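You operate a simulated robot arm through the tools that you are given. There is no shell and no other tool. Be economical: measure what you need, move in short steps, check, and stop when the job is done.

Carry out the task below with a simulated two-armed robot. There is one attempt and no reset: what you move stays moved.

TASK
On the clear stretch of the work table, fold the rag in half, so that its two short edges meet.

Only the result counts: the job must be done as asked and must still hold three seconds after the hand-in. Knocking over, shifting, dropping, spilling or breaking anything else fails it. Flat cloth is picked up by pressing the open fingertips on it (5 to 10 N) and closing them slowly along it; thin cloth reads only 2 to 8 mm in the jaws.

THE ROBOT
Two 7-joint arms with two-finger parallel grippers on one trunk, on a base that drives. Base frame: it is fixed to the floor where the robot stands at the start and does not move with it; the origin is under the middle of the robot, x ahead of it, y to its left, z up. Units: m, degrees, N and s.
The left shoulder is at the start at [0.08, 0.131, 0.947], the right one opposite. With the tool pointing down near the work surface each hand reaches from about 0.4 to 0.86 m from the robot's upright axis, wherever it stands, measured 20 degrees to its own side. Places, roughly: clear stretch of the work table [0.7, 0, 0.8]. Payload 1.57 kg a hand.
The TCP of each hand is the grasp point between the finger pads, 0.03 m short of the fingertips. In the tool frame z runs along the fingers and y along their closing line. The gripper opens to 0.11 m. The fingers are 0.024 m wide and 0.012 m thick; the gripper's body (0.048 by 0.112 m) begins 0.078 m behind the TCP.
Orientation is that of the tool frame in the base frame, as a unit quaternion [w, x, y, z]. With the fingers straight down and closing along the base's y, the tool's x points along the base's -x, its y along +y and its z along -z.

THE INTERFACE
- The arms move only by the tool play_rows. It takes "left_plan", "right_plan" or both (then of equal length, played together; a hand with none holds still); each is a list that holds one entry, the list of rows, each a list of 7 numbers: the shift along the tool's x, y, z in m, then the turn, a rotation vector about the tool's x, y, z in degrees, then the gripper command, from -1 (shut) to 1 (fully open), values between in proportion. In form: [[[tx, ty, tz, ax, ay, az, jaw], ...]]. A call has 1 to 8 rows; each row is the pose to reach, as a shift and turn from the pose commanded when the call began, along the tool's axes at that moment. Rows are played at 5 a second. More than 0.05 m and 8.6 degrees between two rows, or a gripper value outside its range, and nothing of the call is played. A pose out of reach is approached as far as the arm can. The call stops where the force on the tool passes 40 N (or 10 N more than at its start, if that is more) or the arm is blocked; 0.2 s more then pass. Each finger travels about 0.108 m/s and halts on what it meets, pressing with about 24 N; the grip force reading is that of the motor and also rises with nothing between the fingers. The clock runs only during rows and for 0.2 s after the last one: add rows that repeat a pose to give the fingers time. The reply holds the time, the measured pose of the TCP, the force on the tool along the base axes, the opening and the grip force, in the units named above and with some noise, with the torque about the TCP (base axes, N m) and any sound that the robot's microphone picked up.
- Cameras (640 x 400 px; columns grow to the right, rows downward): "scene" is now at [-0.0586, 0.0068, 1.4241]; the picture's right is [0.11, -0.99, 0.00], its down [-0.60, -0.07, -0.80] and it looks along [0.79, 0.09, -0.60] (base axes); focal length 286 px, centre (320, 200). "left" rides on the left gripper at [0.07, -0.016, -0.141] in its tool frame; the picture's right is [0.23, 0.97, 0.00], its down [-0.86, 0.20, -0.48] and it looks along [-0.47, 0.11, 0.88] (tool axes); focal length 222 px, centre (320, 200). "right" rides on the right gripper at [0.07, 0.016, -0.141] in its tool frame; the picture's right is [-0.23, 0.97, 0.00], its down [-0.86, -0.20, -0.48] and it looks along [-0.47, -0.11, 0.88] (tool axes); focal length 222 px, centre (320, 200). There is no depth. A picture from a camera that has moved, and an enlarged one, comes with that camera's place and axes in the base frame and with its lens. The place of the scene camera against the robot may be out by one fixed shift of up to 0.012 m in any direction.
- grab_frame(camera): a new picture of that camera. It takes no simulated time.
- drive_base(legs): drives the robot by 1 to 6 legs, each [ahead, left, turn to the left] in m, m and degrees, along the robot's own axes; the way and the turn of a leg run together, so that a leg with both is an arc; at most 1.5 m and 180 degrees a leg. The arms and the cameras ride along, it lands a little off, and it stops where it bumps. It gives what a move gives.
- turn_head(pan, tilt): turns the head with the scene camera to pan (to the left, within 109 degrees either way) and tilt (down, from -29 to 69), counted from straight ahead of the robot. It gives what a move gives.
- zoom(camera, box): a new picture of the part [left, top, right, bottom] of that camera's present view, enlarged. It takes no simulated time.
- hand_in(): hands the job in; it is judged then, once.

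Work in short steps. Places have to be worked out from the pictures, the camera data and where the tool is seen: move nearer, look again, correct. Check each grasp and each placing, and mend what went wrong. You have 120 turns and 100 pictures in all, those below and enlarged ones among them. Open the grippers and draw the arms clear of the work before you hand the job in, unless the task says otherwise; then end with one line.

The tools are called after "Request:" as name(argument=value, ...) on one line, values as JSON. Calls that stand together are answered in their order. play_rows: Moves the arms, as the interface text tells. Its arguments: {"type":"object","properties":{"left_plan":{"type":"array","items":{"type":"array","items":{"type":"array","items":{"type":"number"}}}},"right_plan":{"type":"array","items":{"type":"array","items":{"type":"array","items":{"type":"number"}}}}},"required":[]} The other tools are called the same way: drive_base (legs) drives the base; turn_head (pan, tilt) turns the head that bears the scene camera; grab_frame (camera) takes a picture; zoom (camera, box) takes an enlarged picture of a part of a camera's view; hand_in () hands the job in.

At the start:

```text
t: 0.0
left_tool_pos: [0.5424, 0.2414, 0.9852]
left_tool_rot: [0.0, 0.0, 1.0, 0.0]
left_wrist_force: [0.4, -0.2, 0.4]
left_moment: [-0.02, 0.01, 0.0]
left_width: 0.1099
left_gripper_force: 0.1
right_tool_pos: [0.5959, -0.3175, 1.0166]
right_tool_rot: [0.0, 0.0, 1.0, 0.001]
right_wrist_force: [0.3, 0.5, 0.1]
right_moment: [-0.01, 0.04, -0.02]
right_width: 0.1102
right_gripper_force: 0.1
robot x, y, heading: [0.0022, -0.0001, -0.0]
head pan, tilt: [6.6, 37.0]
```

scene: 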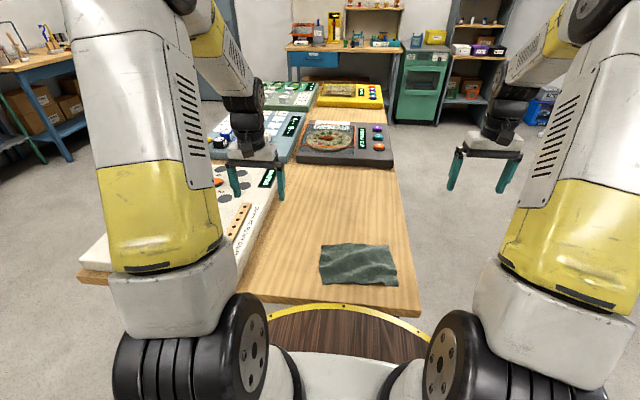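
right: 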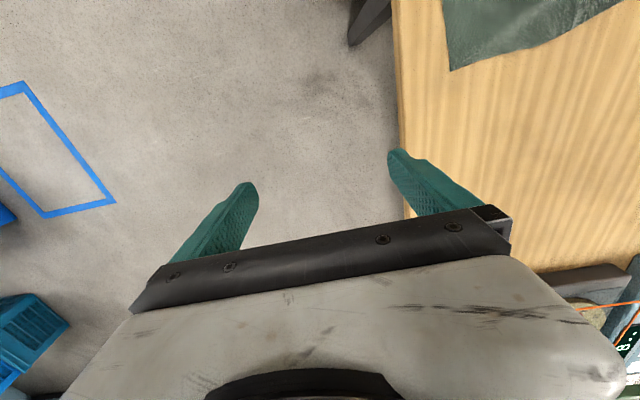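
left: 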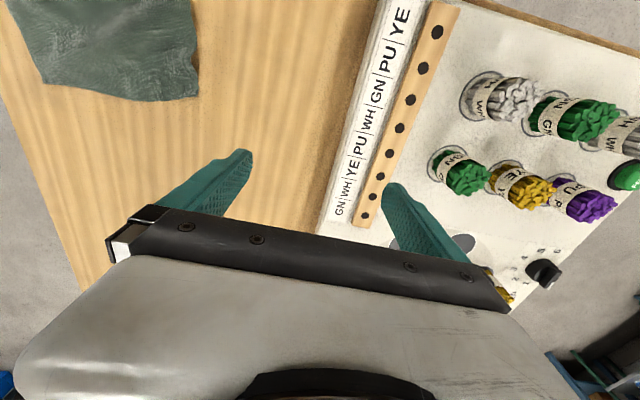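

The rag seems to lie around x 0.41–0.55, y −0.14–0.07, with its short edges at left and right. I'll zoom in to measure it better.

Request:
zoom(camera="scene", box=[270, 200, 430, 300])

Request:
turn_head(pan=0, tilt=55)

Request:
grab_frame(camera="scene")

```text
4.00 times, centred on (350, 250) of scene
camera zoom: at [-0.0586, 0.0068, 1.4241], right [0.11, -0.99, 0.0], down [-0.6, -0.07, -0.8], along [0.79, 0.09, -0.6], focal length 1144 px, centre (200, 0)
```

zoom: 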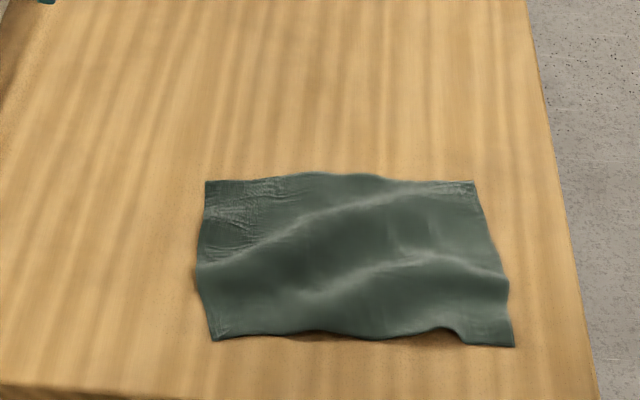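

```text
t: 0.8
left_tool_pos: [0.544, 0.2425, 0.9858]
left_tool_rot: [-0.001, 0.0, 1.0, 0.001]
left_wrist_force: [-0.8, 0.3, -0.2]
left_moment: [0.0, 0.04, 0.0]
left_width: 0.1099
left_gripper_force: 0.1
right_tool_pos: [0.5965, -0.3169, 1.0168]
right_tool_rot: [0.001, 0.001, 1.0, 0.0]
right_wrist_force: [0.0, -0.3, 0.2]
right_moment: [0.03, 0.0, 0.01]
right_width: 0.1103
right_gripper_force: 0.1
robot x, y, heading: [0.0021, -0.0015, 0.0]
head pan, tilt: [0.0, 55.0]
```

```text
95 pictures are left
camera scene: at [-0.0729, -0.0031, 1.3989], right [0.0, -1.0, 0.0], down [-0.82, 0.0, -0.57], along [0.57, 0.0, -0.82], focal length 286 px, centre (320, 200)
```

scene: 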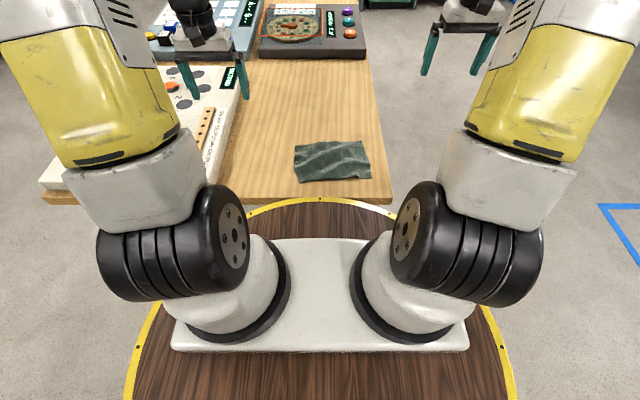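

Rag's right edge lies near y≈−0.14. I'll back off 0.1 m so both hands have comfortable reach to both ends, then look again.

Request:
drive_base(legs=[[-0.1, 0, 0]])

Request:
turn_head(pan=0, tilt=45)

Request:
zoom(camera="scene", box=[240, 140, 432, 260])

Request:
grab_frame(camera="right")

```text
t: 2.0
left_tool_pos: [0.443, 0.2409, 0.9856]
left_tool_rot: [0.0, 0.0, 1.0, 0.0]
left_wrist_force: [0.7, 0.3, 0.2]
left_moment: [-0.01, 0.03, 0.03]
left_width: 0.1104
left_gripper_force: 0.0
right_tool_pos: [0.4947, -0.3171, 1.0165]
right_tool_rot: [0.0, 0.0, 1.0, 0.0]
right_wrist_force: [0.5, -0.3, 0.8]
right_moment: [0.05, 0.06, 0.01]
right_width: 0.1099
right_gripper_force: 0.0
robot x, y, heading: [-0.1, -0.0015, -0.0]
head pan, tilt: [0.0, 55.0]
```

```text
t: 2.7
left_tool_pos: [0.4414, 0.2407, 0.9851]
left_tool_rot: [0.0, -0.001, 1.0, 0.001]
left_wrist_force: [0.6, -0.5, 1.2]
left_moment: [0.0, 0.03, -0.02]
left_width: 0.1099
left_gripper_force: 0.1
right_tool_pos: [0.4953, -0.3197, 1.0163]
right_tool_rot: [0.0, 0.001, 1.0, 0.0]
right_wrist_force: [0.1, -0.3, 1.0]
right_moment: [-0.01, -0.01, 0.01]
right_width: 0.1102
right_gripper_force: 0.2
robot x, y, heading: [-0.1003, -0.0015, -0.1]
head pan, tilt: [0.0, 45.0]
```

```text
3.33 times, centred on (336, 200) of scene
camera zoom: at [-0.1649, -0.0031, 1.4123], right [0.0, -1.0, 0.0], down [-0.71, 0.0, -0.71], along [0.71, 0.0, -0.71], focal length 953 px, centre (267, 200)
```

zoom: 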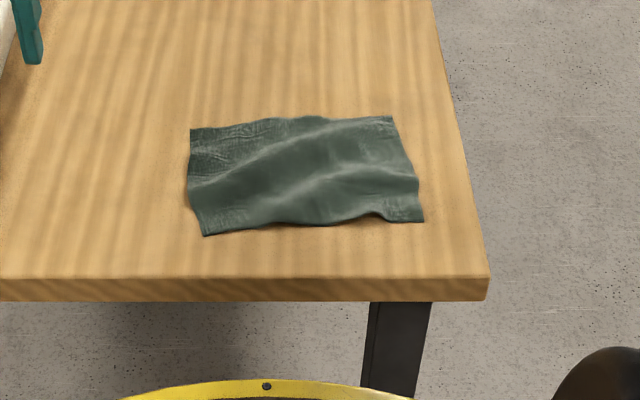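

```text
93 pictures are left
camera right: at [0.4247, -0.3013, 1.159], right [0.23, 0.97, 0.0], down [0.86, -0.2, 0.48], along [0.47, -0.11, -0.88], focal length 222 px, centre (320, 200)
```

right: 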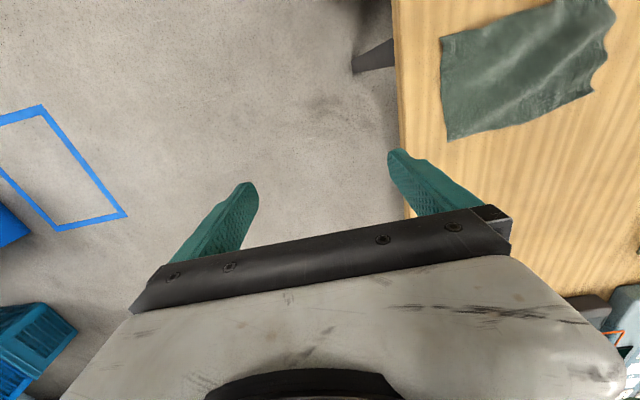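

From both cameras: right edge runs from about (0.415,−0.138) to (0.557,−0.121), 7° yawed, table z≈0.8. I'll bring the right hand above the near right corner with jaws at ~3 cm and matching yaw.

Request:
play_rows(right_plan=[[[0.011, 0.033, 0.014, 0, 0, -1, 0.5], [0.023, 0.066, 0.029, 0, 0, -2, 0.2], [0.034, 0.099, 0.043, 0, 0, -3, -0.1], [0.045, 0.131, 0.058, 0, 0, -4.5, -0.3], [0.057, 0.164, 0.072, 0, 0, -5.5, -0.455], [0.068, 0.197, 0.0865, 0, 0, -6.5, -0.455], [0.068, 0.197, 0.0865, 0, 0, -6.5, -0.455]]])

Request:
grab_frame(camera="right")

Request:
zoom(camera="scene", box=[240, 140, 432, 260])

```text
t: 4.3
left_tool_pos: [0.4431, 0.2412, 0.9858]
left_tool_rot: [0.0, 0.0, 1.0, -0.001]
left_wrist_force: [0.4, 0.1, 0.2]
left_moment: [0.0, 0.0, 0.0]
left_width: 0.11
left_gripper_force: 0.0
right_tool_pos: [0.4275, -0.121, 0.9313]
right_tool_rot: [0.0, -0.056, 0.998, 0.0]
right_wrist_force: [0.8, -0.1, 0.6]
right_moment: [0.03, 0.04, 0.0]
right_width: 0.0296
right_gripper_force: 0.2
robot x, y, heading: [-0.1014, -0.001, -0.1]
head pan, tilt: [0.0, 45.0]
```

```text
92 pictures are left
camera right: at [0.3551, -0.112, 1.0727], right [0.12, 0.99, 0.0], down [0.87, -0.1, 0.48], along [0.48, -0.06, -0.88], focal length 222 px, centre (320, 200)
```

right: 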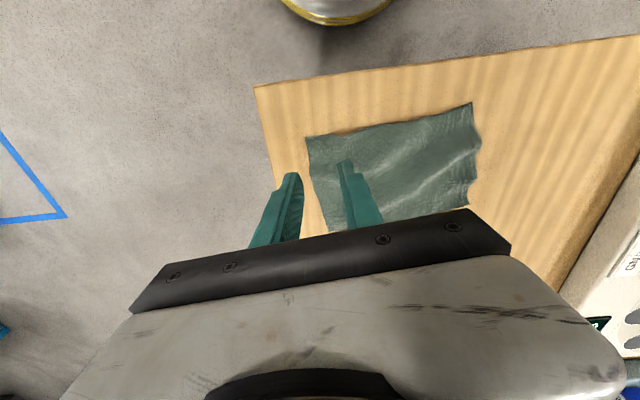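

```text
3.33 times, centred on (336, 200) of scene
camera zoom: at [-0.1649, -0.003, 1.4123], right [0.0, -1.0, 0.0], down [-0.71, 0.0, -0.71], along [0.71, 0.0, -0.71], focal length 953 px, centre (267, 200)
```

zoom: 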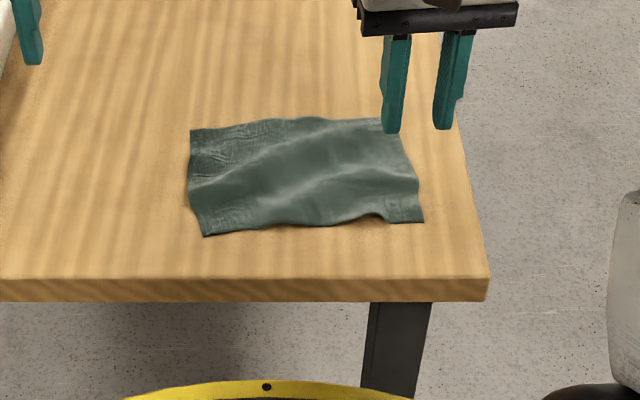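

Near corner confirmed at (0.415,−0.139). Now I bring the left hand around to above the far right corner, going outward in x first to stay clear of the right hand.

Request:
play_rows(left_plan=[[[-0.035, -0.02, 0, 0, 0, 0, 0.6], [-0.07, -0.05, 0, 0, 0, -1, 0.3], [-0.098, -0.09, 0, 0, 0, -2, 0.0], [-0.098, -0.135, 0, 0, 0, -3, -0.3], [-0.098, -0.18, 0.01, 0, 0, -4, -0.455], [-0.098, -0.22, 0.02, 0, 0, -5, -0.455], [-0.098, -0.25, 0.03, 0, 0, -6.5, -0.455], [-0.098, -0.25, 0.03, 0, 0, -6.5, -0.455]]])

Request:
grab_frame(camera="scene")

Request:
grab_frame(camera="left")

```text
t: 6.1
left_tool_pos: [0.5415, -0.009, 0.9553]
left_tool_rot: [0.0, -0.056, 0.998, 0.0]
left_wrist_force: [-0.4, -0.5, 0.1]
left_moment: [-0.04, 0.01, -0.03]
left_width: 0.0301
left_gripper_force: 0.0
right_tool_pos: [0.427, -0.1201, 0.9304]
right_tool_rot: [0.0, -0.057, 0.998, -0.001]
right_wrist_force: [0.0, 1.1, -0.1]
right_moment: [-0.03, 0.02, -0.01]
right_width: 0.03
right_gripper_force: 0.0
robot x, y, heading: [-0.1009, 0.0011, 0.2]
head pan, tilt: [0.0, 45.0]
```

```text
90 pictures are left
camera scene: at [-0.1649, -0.0031, 1.4123], right [0.0, -1.0, 0.0], down [-0.71, 0.0, -0.71], along [0.71, 0.0, -0.71], focal length 286 px, centre (320, 200)
```

scene: 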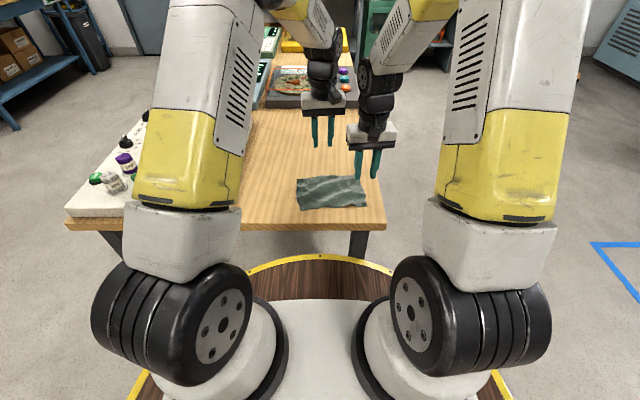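

```text
89 pictures are left
camera left: at [0.4723, -0.0329, 1.0956], right [-0.34, 0.94, 0.0], down [0.83, 0.3, 0.48], along [0.45, 0.16, -0.88], focal length 222 px, centre (320, 200)
```

left: 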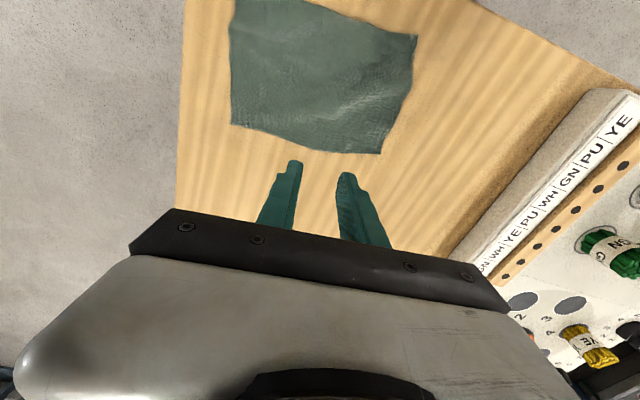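

Left camera puts the far right corner at (0.559,−0.122), agreeing. I slide the left hand on over it, watching for contact between the arms.

Request:
play_rows(left_plan=[[[0.0035, -0.031, 0.0, 0, 0, 0, -0.455], [0.007, -0.062, 0.0, 0, 0, 0, -0.455], [0.0106, -0.0934, 0.01, 0, 0, 0, -0.455], [0.0106, -0.0934, 0.02, 0, 0, 0, -0.455]]])

Request:
grab_frame(camera="scene")

Request:
grab_frame(camera="left")

```text
t: 6.8
left_tool_pos: [0.5437, -0.0713, 0.9529]
left_tool_rot: [0.002, -0.06, 0.998, 0.004]
left_wrist_force: [-0.5, 0.5, -0.5]
left_moment: [-0.07, 0.02, -0.03]
left_width: 0.0296
left_gripper_force: 0.0
right_tool_pos: [0.4254, -0.1252, 0.9293]
right_tool_rot: [-0.002, -0.052, 0.999, -0.002]
right_wrist_force: [0.3, -0.2, 0.2]
right_moment: [-0.01, -0.01, 0.01]
right_width: 0.0297
right_gripper_force: 0.1
robot x, y, heading: [-0.1043, 0.0008, 0.0]
head pan, tilt: [0.0, 45.0]
stopped in row 3 (left hand): the force on the tool passed its limit at 50 N (the readings are from after the stop); the commanded pose is now the measured one
```

```text
88 pictures are left
camera scene: at [-0.165, -0.0028, 1.4123], right [0.0, -1.0, 0.0], down [-0.71, 0.0, -0.71], along [0.71, 0.0, -0.71], focal length 286 px, centre (320, 200)
```

scene: 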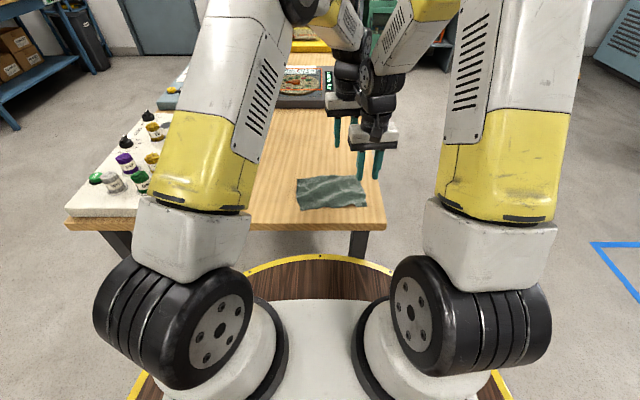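

```text
87 pictures are left
camera left: at [0.4749, -0.0965, 1.093], right [-0.34, 0.94, 0.01], down [0.82, 0.3, 0.48], along [0.45, 0.17, -0.88], focal length 222 px, centre (320, 200)
```

left: 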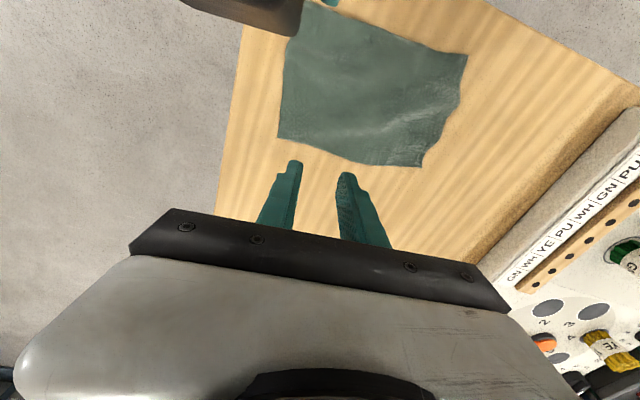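

The wrists touched (left stopped 5 cm short; nothing on the table disturbed). I'll back the left hand off and lean the hands apart, right wrist toward the robot and left wrist away, 12° each, which gives the wrists room.

Request:
play_rows(left_plan=[[[-0.0028, 0.025, 0, 0, 0, 0, -0.455], [-0.0057, 0.05, 0, 0, 0, 0, -0.455], [-0.0057, 0.05, 0, 0, 6, 0, -0.455], [-0.0057, 0.05, 0, 0, 12, 0, -0.455], [-0.0057, 0.05, 0, 0, 12, 0, -0.455]]], right_plan=[[[0, 0, 0, 0, 0, 0, -0.455], [0, 0, 0, 0, 0, 0, -0.455], [0, 0, 0, 0, -6, 0, -0.455], [0, 0, 0, 0, -12, 0, -0.455], [0, 0, 0, 0, -12, 0, -0.455]]])

Request:
grab_frame(camera="scene")

```text
t: 8.0
left_tool_pos: [0.5435, -0.0207, 0.9524]
left_tool_rot: [-0.104, -0.059, 0.993, -0.003]
left_wrist_force: [0.1, 0.3, 0.3]
left_moment: [-0.02, -0.01, 0.0]
left_width: 0.0298
left_gripper_force: 0.1
right_tool_pos: [0.4254, -0.1254, 0.9298]
right_tool_rot: [0.103, -0.052, 0.993, 0.004]
right_wrist_force: [0.3, 0.7, 0.6]
right_moment: [0.0, -0.01, 0.03]
right_width: 0.0299
right_gripper_force: 0.0
robot x, y, heading: [-0.102, 0.0029, -0.1]
head pan, tilt: [0.0, 45.0]
```

```text
86 pictures are left
camera scene: at [-0.1649, -0.0031, 1.4123], right [0.0, -1.0, 0.0], down [-0.71, 0.0, -0.71], along [0.71, 0.0, -0.71], focal length 286 px, centre (320, 200)
```

scene: 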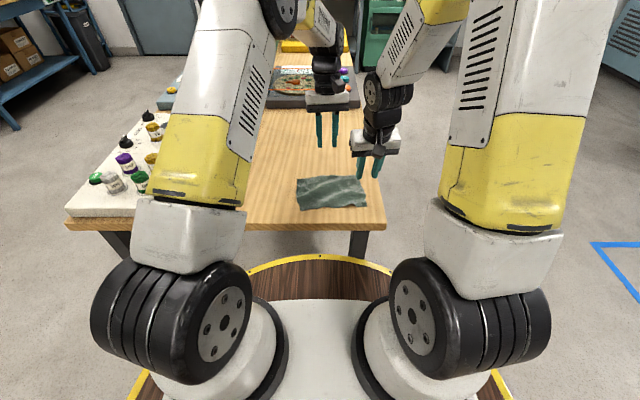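

Hands now lean apart. I slide the left hand on over the far corner again.

Request:
play_rows(left_plan=[[[0.004, -0.028, 0.0, 0, 0, 0, -0.455], [0.0075, -0.055, 0.0, 0, 0, 0, -0.455], [0.0107, -0.0825, 0.002, 0, 0, 0, -0.455], [0.0107, -0.0825, 0.002, 0, 0, 0, -0.455]]])

Request:
grab_frame(camera="scene")

Request:
grab_frame(camera="left")

Request:
grab_frame(camera="right")

```text
t: 9.0
left_tool_pos: [0.541, -0.1028, 0.9547]
left_tool_rot: [-0.102, -0.06, 0.993, -0.003]
left_wrist_force: [-0.1, -0.4, 0.4]
left_moment: [0.02, -0.02, 0.03]
left_width: 0.03
left_gripper_force: 0.0
right_tool_pos: [0.4252, -0.1258, 0.9295]
right_tool_rot: [0.101, -0.053, 0.993, 0.003]
right_wrist_force: [0.2, -0.6, 0.2]
right_moment: [0.0, -0.02, -0.02]
right_width: 0.0299
right_gripper_force: 0.0
robot x, y, heading: [-0.1014, 0.0031, 0.1]
head pan, tilt: [0.0, 45.0]
```

```text
85 pictures are left
camera scene: at [-0.1649, -0.0031, 1.4123], right [0.0, -1.0, 0.0], down [-0.71, 0.0, -0.71], along [0.71, 0.0, -0.71], focal length 286 px, centre (320, 200)
```

scene: 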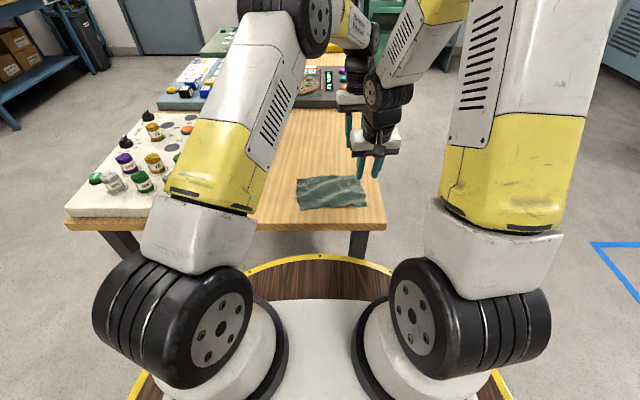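

```text
84 pictures are left
camera left: at [0.5054, -0.1256, 1.1053], right [-0.34, 0.94, 0.05], down [0.9, 0.31, 0.3], along [0.26, 0.15, -0.95], focal length 222 px, centre (320, 200)
```

left: 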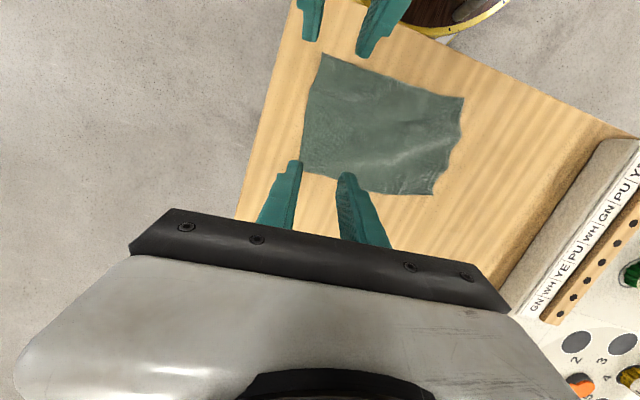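

```text
83 pictures are left
camera right: at [0.327, -0.119, 1.0549], right [0.12, 0.99, 0.04], down [0.76, -0.12, 0.64], along [0.64, -0.05, -0.77], focal length 222 px, centre (320, 200)
```

right: 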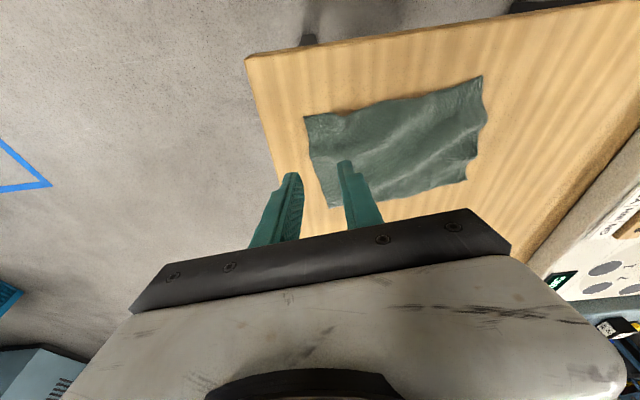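

No contact this time. Now I lower both hands straight to about 1 cm above the cloth at the two corners.

Request:
play_rows(left_plan=[[[-0.008, 0, 0.037, 0, 0, 0, -0.455], [-0.016, 0, 0.074, 0, 0, 0, -0.455], [-0.0244, 0, 0.11, 0, 0, 0, -0.455], [-0.0244, 0, 0.11, 0, 0, 0, -0.455]]], right_plan=[[[0.005, 0.0085, 0.029, 0, 0, 0, -0.455], [0.01, 0.0085, 0.058, 0, 0, 0, -0.455], [0.0155, 0.0085, 0.0862, 0, 0, 0, -0.455], [0.0155, 0.0085, 0.0862, 0, 0, 0, -0.455]]])

Request:
zoom(camera="scene", box=[260, 120, 420, 220])

Request:
grab_frame(camera="left")

Request:
grab_frame(camera="right")

```text
t: 10.0
left_tool_pos: [0.5431, -0.1019, 0.842]
left_tool_rot: [-0.102, -0.06, 0.993, -0.003]
left_wrist_force: [-0.5, 0.0, 0.2]
left_moment: [0.02, -0.02, 0.01]
left_width: 0.0301
left_gripper_force: 0.1
right_tool_pos: [0.4283, -0.1154, 0.8425]
right_tool_rot: [0.102, -0.053, 0.993, 0.004]
right_wrist_force: [0.6, 0.1, -0.3]
right_moment: [0.02, -0.02, 0.0]
right_width: 0.0299
right_gripper_force: 0.0
robot x, y, heading: [-0.1019, 0.0012, -0.1]
head pan, tilt: [0.0, 45.0]
```

```text
4.00 times, centred on (340, 170) of scene
camera zoom: at [-0.1649, -0.0031, 1.4123], right [0.0, -1.0, 0.0], down [-0.71, 0.0, -0.71], along [0.71, 0.0, -0.71], focal length 1144 px, centre (240, 320)
```

zoom: 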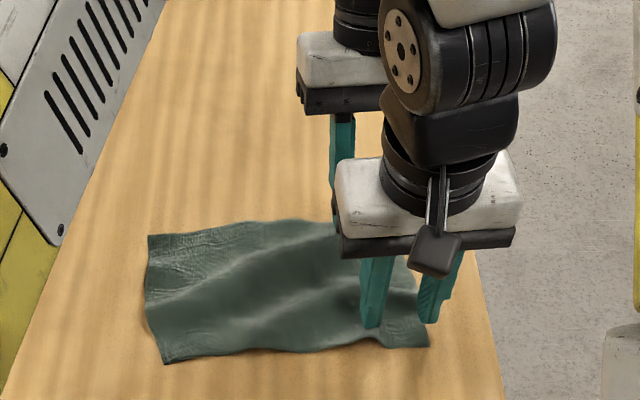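

```text
81 pictures are left
camera left: at [0.5051, -0.1242, 0.9923], right [-0.34, 0.94, 0.05], down [0.9, 0.31, 0.3], along [0.26, 0.15, -0.95], focal length 222 px, centre (320, 200)
```

left: 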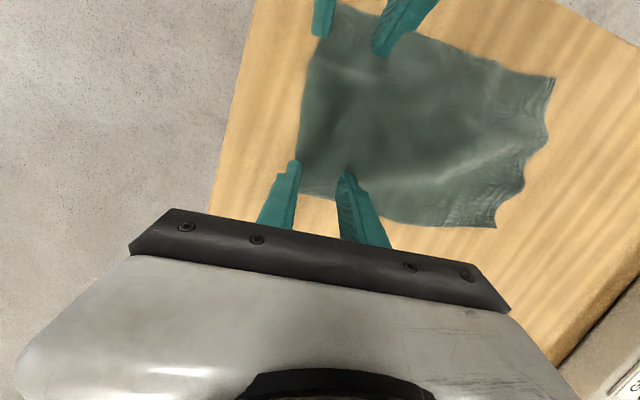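

```text
80 pictures are left
camera right: at [0.3298, -0.1096, 0.9668], right [0.12, 0.99, 0.04], down [0.76, -0.12, 0.64], along [0.64, -0.05, -0.76], focal length 222 px, centre (320, 200)
```

right: 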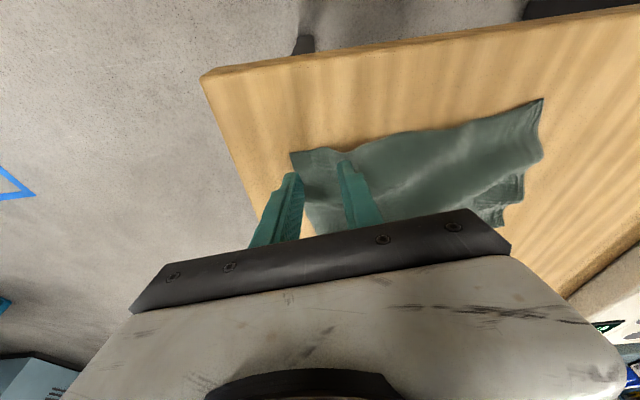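

Fingers straddle the edge strips as wanted; I shift 3 mm inward and go down 8 mm, then read the force.

Request:
play_rows(left_plan=[[[-0.0008, 0.003, 0.004, 0, 0, 0, -0.455], [-0.0017, 0.003, 0.008, 0, 0, 0, -0.455], [-0.0017, 0.003, 0.008, 0, 0, 0, -0.455]]], right_plan=[[[0.0008, 0.002, 0.004, 0, 0, 0, -0.455], [0.0017, 0.002, 0.008, 0, 0, 0, -0.455], [0.0017, 0.002, 0.008, 0, 0, 0, -0.455]]])

```text
t: 10.8
left_tool_pos: [0.5428, -0.0999, 0.8337]
left_tool_rot: [-0.101, -0.06, 0.993, -0.003]
left_wrist_force: [-0.9, 1.3, 6.7]
left_moment: [-0.03, -0.01, -0.01]
left_width: 0.0296
left_gripper_force: 0.1
right_tool_pos: [0.4254, -0.115, 0.8343]
right_tool_rot: [0.102, -0.053, 0.993, 0.004]
right_wrist_force: [0.6, -0.3, -0.6]
right_moment: [-0.03, 0.0, -0.01]
right_width: 0.0298
right_gripper_force: 0.0
robot x, y, heading: [-0.1003, -0.0007, 0.0]
head pan, tilt: [0.0, 45.0]
```

Left presses at 6.7 N; right isn't touching yet, so I lower the right by 2 mm more.

Request:
play_rows(right_plan=[[[0.0004, 0, 0.002, 0, 0, 0, -0.455], [0.0004, 0, 0.002, 0, 0, 0, -0.455]]])

```text
t: 11.4
left_tool_pos: [0.5418, -0.1001, 0.8327]
left_tool_rot: [-0.102, -0.061, 0.993, -0.002]
left_wrist_force: [1.6, 1.5, 5.7]
left_moment: [-0.02, -0.08, 0.02]
left_width: 0.0297
left_gripper_force: 0.2
right_tool_pos: [0.4268, -0.114, 0.8323]
right_tool_rot: [0.102, -0.051, 0.993, 0.004]
right_wrist_force: [-4.7, 1.8, 18.1]
right_moment: [0.15, 0.23, 0.02]
right_width: 0.0301
right_gripper_force: 0.1
robot x, y, heading: [-0.1022, -0.0039, 0.3]
head pan, tilt: [0.0, 45.0]
```

Right is at 18 N, too much; back up 0.8 mm and check.

Request:
play_rows(right_plan=[[[-0.0002, 0, -0.0008, 0, 0, 0, -0.455], [-0.0002, 0, -0.0008, 0, 0, 0, -0.455]]])

```text
t: 12.0
left_tool_pos: [0.5426, -0.0994, 0.8337]
left_tool_rot: [-0.102, -0.061, 0.993, -0.003]
left_wrist_force: [1.4, 0.0, 7.6]
left_moment: [-0.06, -0.11, 0.0]
left_width: 0.0296
left_gripper_force: 0.0
right_tool_pos: [0.4269, -0.115, 0.8324]
right_tool_rot: [0.102, -0.051, 0.993, 0.003]
right_wrist_force: [0.1, 2.9, 15.6]
right_moment: [0.2, 0.08, -0.03]
right_width: 0.0303
right_gripper_force: 0.4
robot x, y, heading: [-0.098, 0.0007, 0.0]
head pan, tilt: [0.0, 45.0]
```

Request:
play_rows(right_plan=[[[-0.0002, 0, -0.0008, 0, 0, 0, -0.455], [-0.0002, 0, -0.0008, 0, 0, 0, -0.455]]])

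```text
t: 12.6
left_tool_pos: [0.5429, -0.0997, 0.8335]
left_tool_rot: [-0.102, -0.06, 0.993, -0.002]
left_wrist_force: [0.2, 2.0, 7.7]
left_moment: [-0.04, -0.09, 0.0]
left_width: 0.0296
left_gripper_force: 0.0
right_tool_pos: [0.426, -0.1148, 0.8322]
right_tool_rot: [0.102, -0.052, 0.993, 0.004]
right_wrist_force: [1.7, 0.1, 5.8]
right_moment: [0.07, 0.0, -0.03]
right_width: 0.0302
right_gripper_force: 0.4
robot x, y, heading: [-0.1005, 0.0001, -0.1]
head pan, tilt: [0.0, 45.0]
```

Both press at 6–8 N. Now I close both grippers slowly along the cloth.

Request:
play_rows(left_plan=[[[0, 0, 0, 0, 0, 0, -0.53], [0, 0, 0, 0, 0, 0, -0.6], [0, 0, 0, 0, 0, 0, -0.67], [0, 0, 0, 0, 0, 0, -0.74], [0, 0, 0, 0, 0, 0, -0.81], [0, 0, 0, 0, 0, 0, -0.88], [0, 0, 0, 0, 0, 0, -0.95], [0, 0, 0, 0, 0, 0, -1]]], right_plan=[[[0, 0, 0, 0, 0, 0, -0.53], [0, 0, 0, 0, 0, 0, -0.6], [0, 0, 0, 0, 0, 0, -0.67], [0, 0, 0, 0, 0, 0, -0.74], [0, 0, 0, 0, 0, 0, -0.81], [0, 0, 0, 0, 0, 0, -0.88], [0, 0, 0, 0, 0, 0, -0.95], [0, 0, 0, 0, 0, 0, -1]]])

Request:
play_rows(left_plan=[[[0, 0, 0, 0, 0, 0, -1], [0, 0, 0, 0, 0, 0, -1]]], right_plan=[[[0, 0, 0, 0, 0, 0, -1], [0, 0, 0, 0, 0, 0, -1]]])

Request:
grab_frame(camera="left")

Request:
grab_frame(camera="right")

```text
t: 14.4
left_tool_pos: [0.5428, -0.0997, 0.8328]
left_tool_rot: [-0.102, -0.06, 0.993, -0.003]
left_wrist_force: [-0.9, 0.9, 10.3]
left_moment: [0.03, -0.02, -0.01]
left_width: 0.0027
left_gripper_force: 24.2
right_tool_pos: [0.4267, -0.1169, 0.8336]
right_tool_rot: [0.101, -0.052, 0.993, 0.004]
right_wrist_force: [0.3, 0.7, 3.0]
right_moment: [0.01, 0.02, 0.04]
right_width: 0.0021
right_gripper_force: 23.8
robot x, y, heading: [-0.0994, -0.0004, 0.0]
head pan, tilt: [0.0, 45.0]
```

```text
t: 15.0
left_tool_pos: [0.5421, -0.0996, 0.8342]
left_tool_rot: [-0.103, -0.061, 0.993, -0.003]
left_wrist_force: [-0.7, -0.4, 11.1]
left_moment: [0.03, -0.05, 0.0]
left_width: 0.0026
left_gripper_force: 23.7
right_tool_pos: [0.4271, -0.1155, 0.8337]
right_tool_rot: [0.102, -0.052, 0.993, 0.004]
right_wrist_force: [0.4, -0.4, 3.8]
right_moment: [0.01, 0.03, 0.01]
right_width: 0.0023
right_gripper_force: 23.8
robot x, y, heading: [-0.0993, -0.0024, 0.1]
head pan, tilt: [0.0, 45.0]
```

```text
79 pictures are left
camera left: at [0.5045, -0.1219, 0.9845], right [-0.34, 0.94, 0.05], down [0.9, 0.31, 0.3], along [0.26, 0.15, -0.95], focal length 222 px, centre (320, 200)
```

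left: 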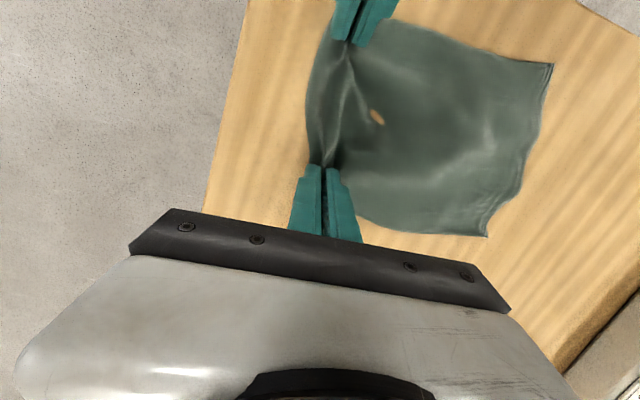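

```text
78 pictures are left
camera right: at [0.3275, -0.1091, 0.9589], right [0.12, 0.99, 0.04], down [0.76, -0.12, 0.64], along [0.64, -0.05, -0.76], focal length 222 px, centre (320, 200)
```

right: 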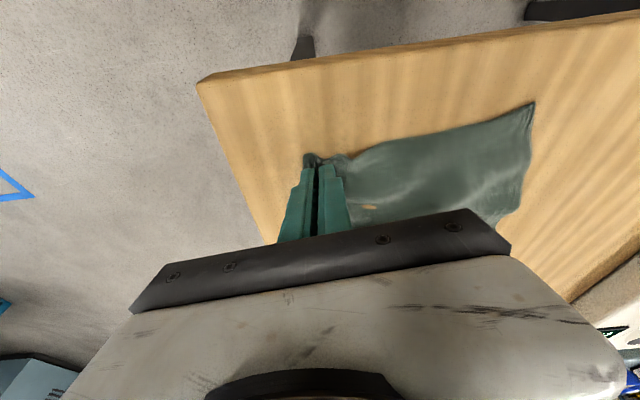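

Both grips hold a ridge (2–3 mm reading). I lift both hands 4 cm and check that the cloth comes along.

Request:
play_rows(left_plan=[[[0.0042, 0, -0.0196, 0, 0, 0, -1], [0.0083, 0, -0.0391, 0, 0, 0, -1], [0.0083, 0, -0.0391, 0, 0, 0, -1]]], right_plan=[[[-0.0042, 0, -0.0196, 0, 0, 0, -1], [-0.0083, 0, -0.0391, 0, 0, 0, -1], [-0.0083, 0, -0.0391, 0, 0, 0, -1]]])

Request:
grab_frame(camera="left")

Request:
grab_frame(camera="right")

Request:
zoom(camera="scene", box=[260, 120, 420, 220])

```text
t: 15.8
left_tool_pos: [0.5412, -0.0995, 0.8716]
left_tool_rot: [-0.102, -0.059, 0.993, -0.003]
left_wrist_force: [-0.2, -0.8, -0.1]
left_moment: [-0.03, 0.03, 0.04]
left_width: 0.0022
left_gripper_force: 24.2
right_tool_pos: [0.4272, -0.1165, 0.8724]
right_tool_rot: [0.102, -0.052, 0.993, 0.003]
right_wrist_force: [-0.9, 0.2, -0.4]
right_moment: [-0.04, 0.02, -0.04]
right_width: 0.0021
right_gripper_force: 24.1
robot x, y, heading: [-0.0997, 0.0009, -0.2]
head pan, tilt: [0.0, 45.0]
```

```text
77 pictures are left
camera left: at [0.5033, -0.1225, 1.0242], right [-0.34, 0.94, 0.05], down [0.9, 0.31, 0.3], along [0.26, 0.15, -0.95], focal length 222 px, centre (320, 200)
```

left: 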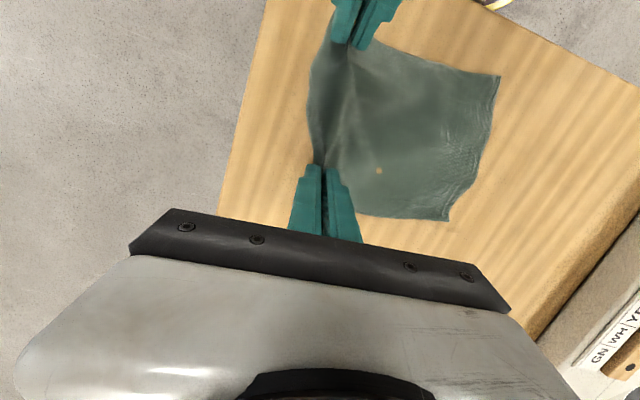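

```text
76 pictures are left
camera right: at [0.3279, -0.1088, 0.9984], right [0.12, 0.99, 0.04], down [0.76, -0.12, 0.64], along [0.64, -0.05, -0.77], focal length 222 px, centre (320, 200)
```

right: 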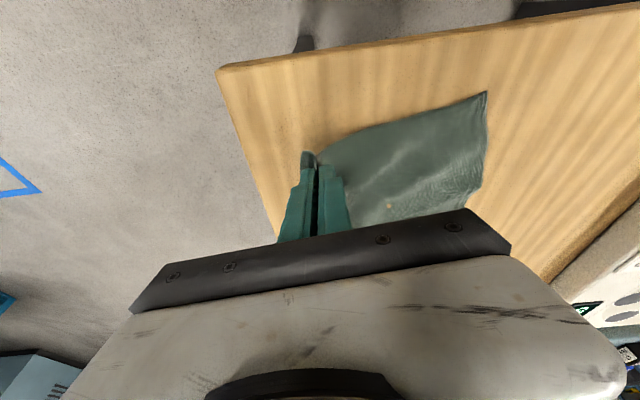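

```text
4.00 times, centred on (340, 170) of scene
camera zoom: at [-0.1648, -0.0031, 1.4123], right [0.0, -1.0, 0.0], down [-0.71, 0.0, -0.71], along [0.71, 0.0, -0.71], focal length 1144 px, centre (240, 320)
```

zoom: 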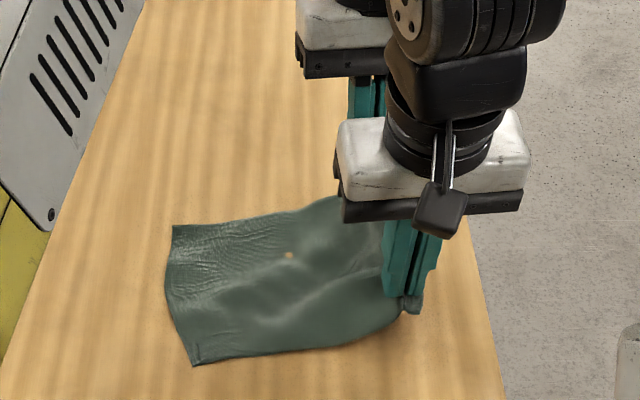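

Cloth is held by both hands; the far end slid ~1 cm right on the pull, so from here I follow an arc tighter than the cloth's length. First half of the arc, then a look.

Request:
play_rows(left_plan=[[[0.0015, 0.006, -0.0075, 0, 0, 0, -1], [0.003, 0.013, -0.0147, 0, 0, 0, -1], [0.004, 0.023, -0.0205, 0, 0, 0, -1], [0.0051, 0.033, -0.0264, 0, 0, 0, -1], [0.0054, 0.045, -0.0285, 0, 0, 0, -1], [0.0056, 0.058, -0.0303, 0, 0, 0, -1], [0.0045, 0.07, -0.027, 0, 0, 0, -1], [0.0035, 0.083, -0.0225, 0, 0, 0, -1]]], right_plan=[[[-0.0015, 0.006, -0.0075, 0, 0, 0, -1], [-0.003, 0.013, -0.0147, 0, 0, 0, -1], [-0.0045, 0.023, -0.0205, 0, 0, 0, -1], [-0.0061, 0.033, -0.0264, 0, 0, 0, -1], [-0.0067, 0.045, -0.0285, 0, 0, 0, -1], [-0.0073, 0.058, -0.0303, 0, 0, 0, -1], [-0.0066, 0.07, -0.027, 0, 0, 0, -1], [-0.006, 0.083, -0.0225, 0, 0, 0, -1]]])

Request:
grab_frame(camera="left")

Request:
grab_frame(camera="right")

Request:
zoom(camera="scene", box=[260, 120, 420, 220])

```text
t: 17.6
left_tool_pos: [0.5348, -0.0182, 0.8942]
left_tool_rot: [-0.102, -0.06, 0.993, -0.002]
left_wrist_force: [-0.1, 0.6, 0.4]
left_moment: [0.0, 0.01, 0.0]
left_width: 0.0027
left_gripper_force: 23.6
right_tool_pos: [0.4195, -0.0331, 0.896]
right_tool_rot: [0.102, -0.051, 0.993, 0.003]
right_wrist_force: [0.7, -1.0, -0.5]
right_moment: [0.0, -0.02, 0.01]
right_width: 0.0023
right_gripper_force: 23.6
robot x, y, heading: [-0.1006, 0.0006, 0.0]
head pan, tilt: [0.0, 45.0]
```

```text
74 pictures are left
camera left: at [0.4962, -0.0399, 1.046], right [-0.34, 0.94, 0.05], down [0.9, 0.31, 0.3], along [0.26, 0.15, -0.95], focal length 222 px, centre (320, 200)
```

left: 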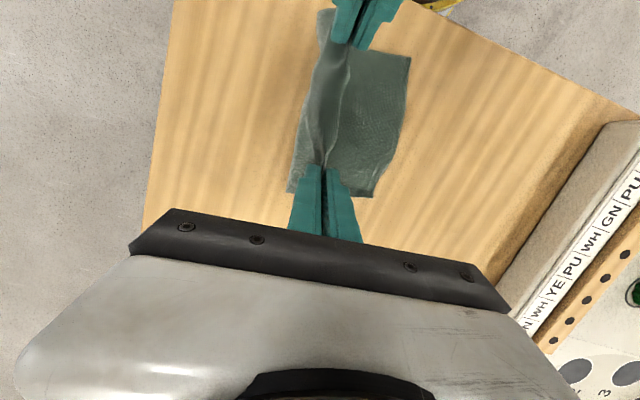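

```text
73 pictures are left
camera right: at [0.3209, -0.0258, 1.021], right [0.12, 0.99, 0.04], down [0.76, -0.12, 0.64], along [0.64, -0.04, -0.76], focal length 222 px, centre (320, 200)
```

right: 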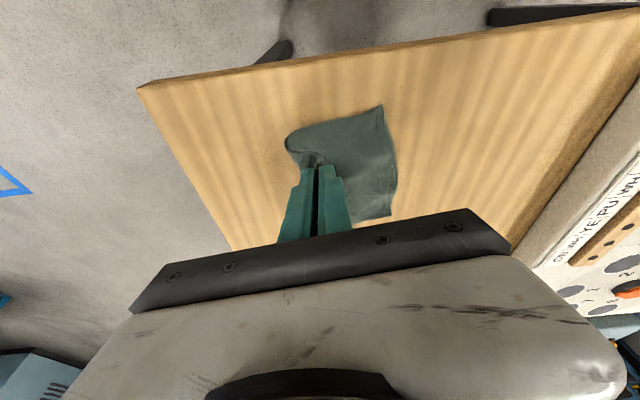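

```text
4.00 times, centred on (340, 170) of scene
camera zoom: at [-0.1649, -0.0033, 1.4123], right [0.0, -1.0, 0.0], down [-0.71, 0.0, -0.71], along [0.71, 0.0, -0.71], focal length 1144 px, centre (240, 320)
```

zoom: 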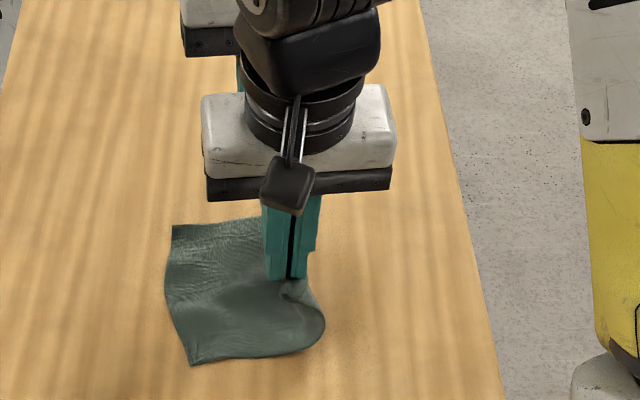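

The cloth is arching over nicely; left edge sits at (0.396,0.033)–(0.538,0.057). I carry on down the arc so the grips end ~1.7 cm inside that edge and ~1 cm above the table.

Request:
play_rows(left_plan=[[[-0.0012, 0.017, 0.0077, 0, 0, 0, -1], [-0.003, 0.031, 0.018, 0, 0, 0, -1], [-0.0054, 0.045, 0.031, 0, 0, 0, -1], [-0.0078, 0.0565, 0.0435, 0, 0, 0, -1], [-0.0094, 0.0565, 0.0512, 0, 0, 0, -1], [-0.0094, 0.0565, 0.0512, 0, 0, 0, -1]]], right_plan=[[[0.0027, 0.0155, 0.0078, 0, 0, 0, -1], [0.0057, 0.0284, 0.0182, 0, 0, 0, -1], [0.0093, 0.0414, 0.0313, 0, 0, 0, -1], [0.0127, 0.0517, 0.0443, 0, 0, 0, -1], [0.0144, 0.0517, 0.0521, 0, 0, 0, -1], [0.0144, 0.0517, 0.0521, 0, 0, 0, -1]]])

Request:
grab_frame(camera="left")

Request:
grab_frame(camera="right")

Request:
zoom(camera="scene", box=[260, 120, 420, 220])

```text
t: 19.0
left_tool_pos: [0.5261, 0.0402, 0.8436]
left_tool_rot: [-0.102, -0.06, 0.993, -0.002]
left_wrist_force: [-0.1, 0.3, 0.5]
left_moment: [0.0, 0.0, -0.01]
left_width: 0.0024
left_gripper_force: 23.6
right_tool_pos: [0.4121, 0.0193, 0.8408]
right_tool_rot: [0.102, -0.052, 0.993, 0.004]
right_wrist_force: [0.3, 0.1, 0.3]
right_moment: [-0.04, 0.01, -0.05]
right_width: 0.0025
right_gripper_force: 23.2
robot x, y, heading: [-0.101, -0.0025, -0.1]
head pan, tilt: [0.0, 45.0]
```

```text
71 pictures are left
camera left: at [0.4879, 0.017, 0.9953], right [-0.34, 0.94, 0.05], down [0.9, 0.31, 0.3], along [0.26, 0.15, -0.95], focal length 222 px, centre (320, 200)
```

left: 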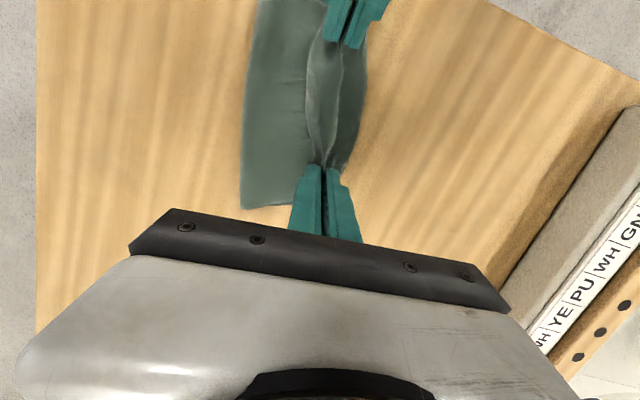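

```text
70 pictures are left
camera right: at [0.3126, 0.0255, 0.967], right [0.12, 0.99, 0.04], down [0.76, -0.12, 0.64], along [0.64, -0.05, -0.77], focal length 222 px, centre (320, 200)
```

right: 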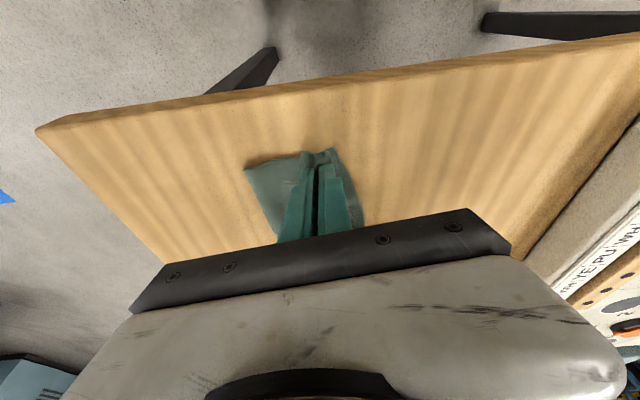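

```text
4.00 times, centred on (340, 170) of scene
camera zoom: at [-0.1649, -0.003, 1.4123], right [0.0, -1.0, 0.0], down [-0.71, 0.0, -0.71], along [0.71, 0.0, -0.71], focal length 1144 px, centre (240, 320)
```

zoom: 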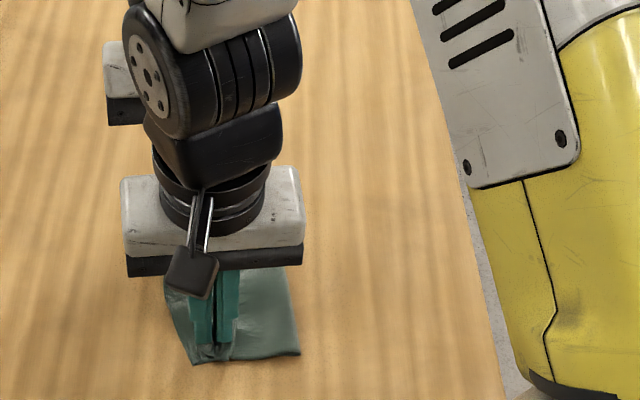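

The grips are in place and the flap lies on the fold side of the jaws. I open the jaws slowly, only partly, and see how the edge relaxes.

Request:
play_rows(left_plan=[[[0, 0, 0, 0, 0, 0, -0.92], [0, 0, 0, 0, 0, 0, -0.85], [0, 0, 0, 0, 0, 0, -0.78], [0, 0, 0, 0, 0, 0, -0.7], [0, 0, 0, 0, 0, 0, -0.6], [0, 0, 0, 0, 0, 0, -0.6]]], right_plan=[[[0, 0, 0, 0, 0, 0, -0.92], [0, 0, 0, 0, 0, 0, -0.85], [0, 0, 0, 0, 0, 0, -0.78], [0, 0, 0, 0, 0, 0, -0.7], [0, 0, 0, 0, 0, 0, -0.6], [0, 0, 0, 0, 0, 0, -0.6]]])

Request:
grab_frame(camera="left")

Request:
grab_frame(camera="right")

```text
t: 20.4
left_tool_pos: [0.5257, 0.038, 0.8454]
left_tool_rot: [-0.102, -0.06, 0.993, -0.002]
left_wrist_force: [-0.9, 0.2, 0.8]
left_moment: [0.01, -0.01, -0.01]
left_width: 0.022
left_gripper_force: 0.1
right_tool_pos: [0.4113, 0.0193, 0.8418]
right_tool_rot: [0.102, -0.052, 0.993, 0.003]
right_wrist_force: [-0.4, -0.4, 0.2]
right_moment: [0.02, -0.02, 0.05]
right_width: 0.0221
right_gripper_force: 0.1
robot x, y, heading: [-0.1012, 0.0019, -0.0]
head pan, tilt: [0.0, 45.0]
```

```text
68 pictures are left
camera left: at [0.488, 0.0169, 0.9956], right [-0.34, 0.94, 0.05], down [0.9, 0.31, 0.3], along [0.26, 0.15, -0.95], focal length 222 px, centre (320, 200)
```

left: 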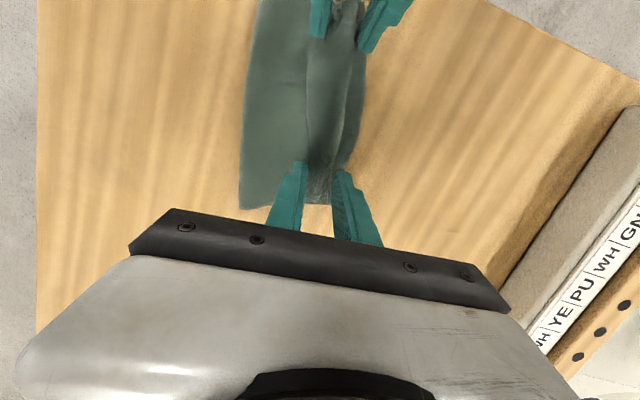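

```text
67 pictures are left
camera right: at [0.3127, 0.0255, 0.9671], right [0.12, 0.99, 0.04], down [0.76, -0.12, 0.64], along [0.64, -0.05, -0.77], focal length 222 px, centre (320, 200)
```

right: 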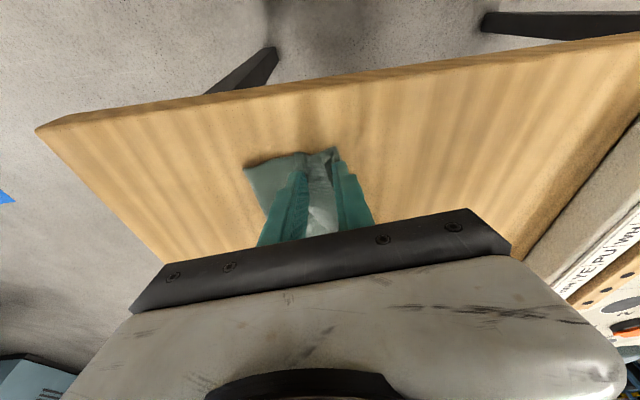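

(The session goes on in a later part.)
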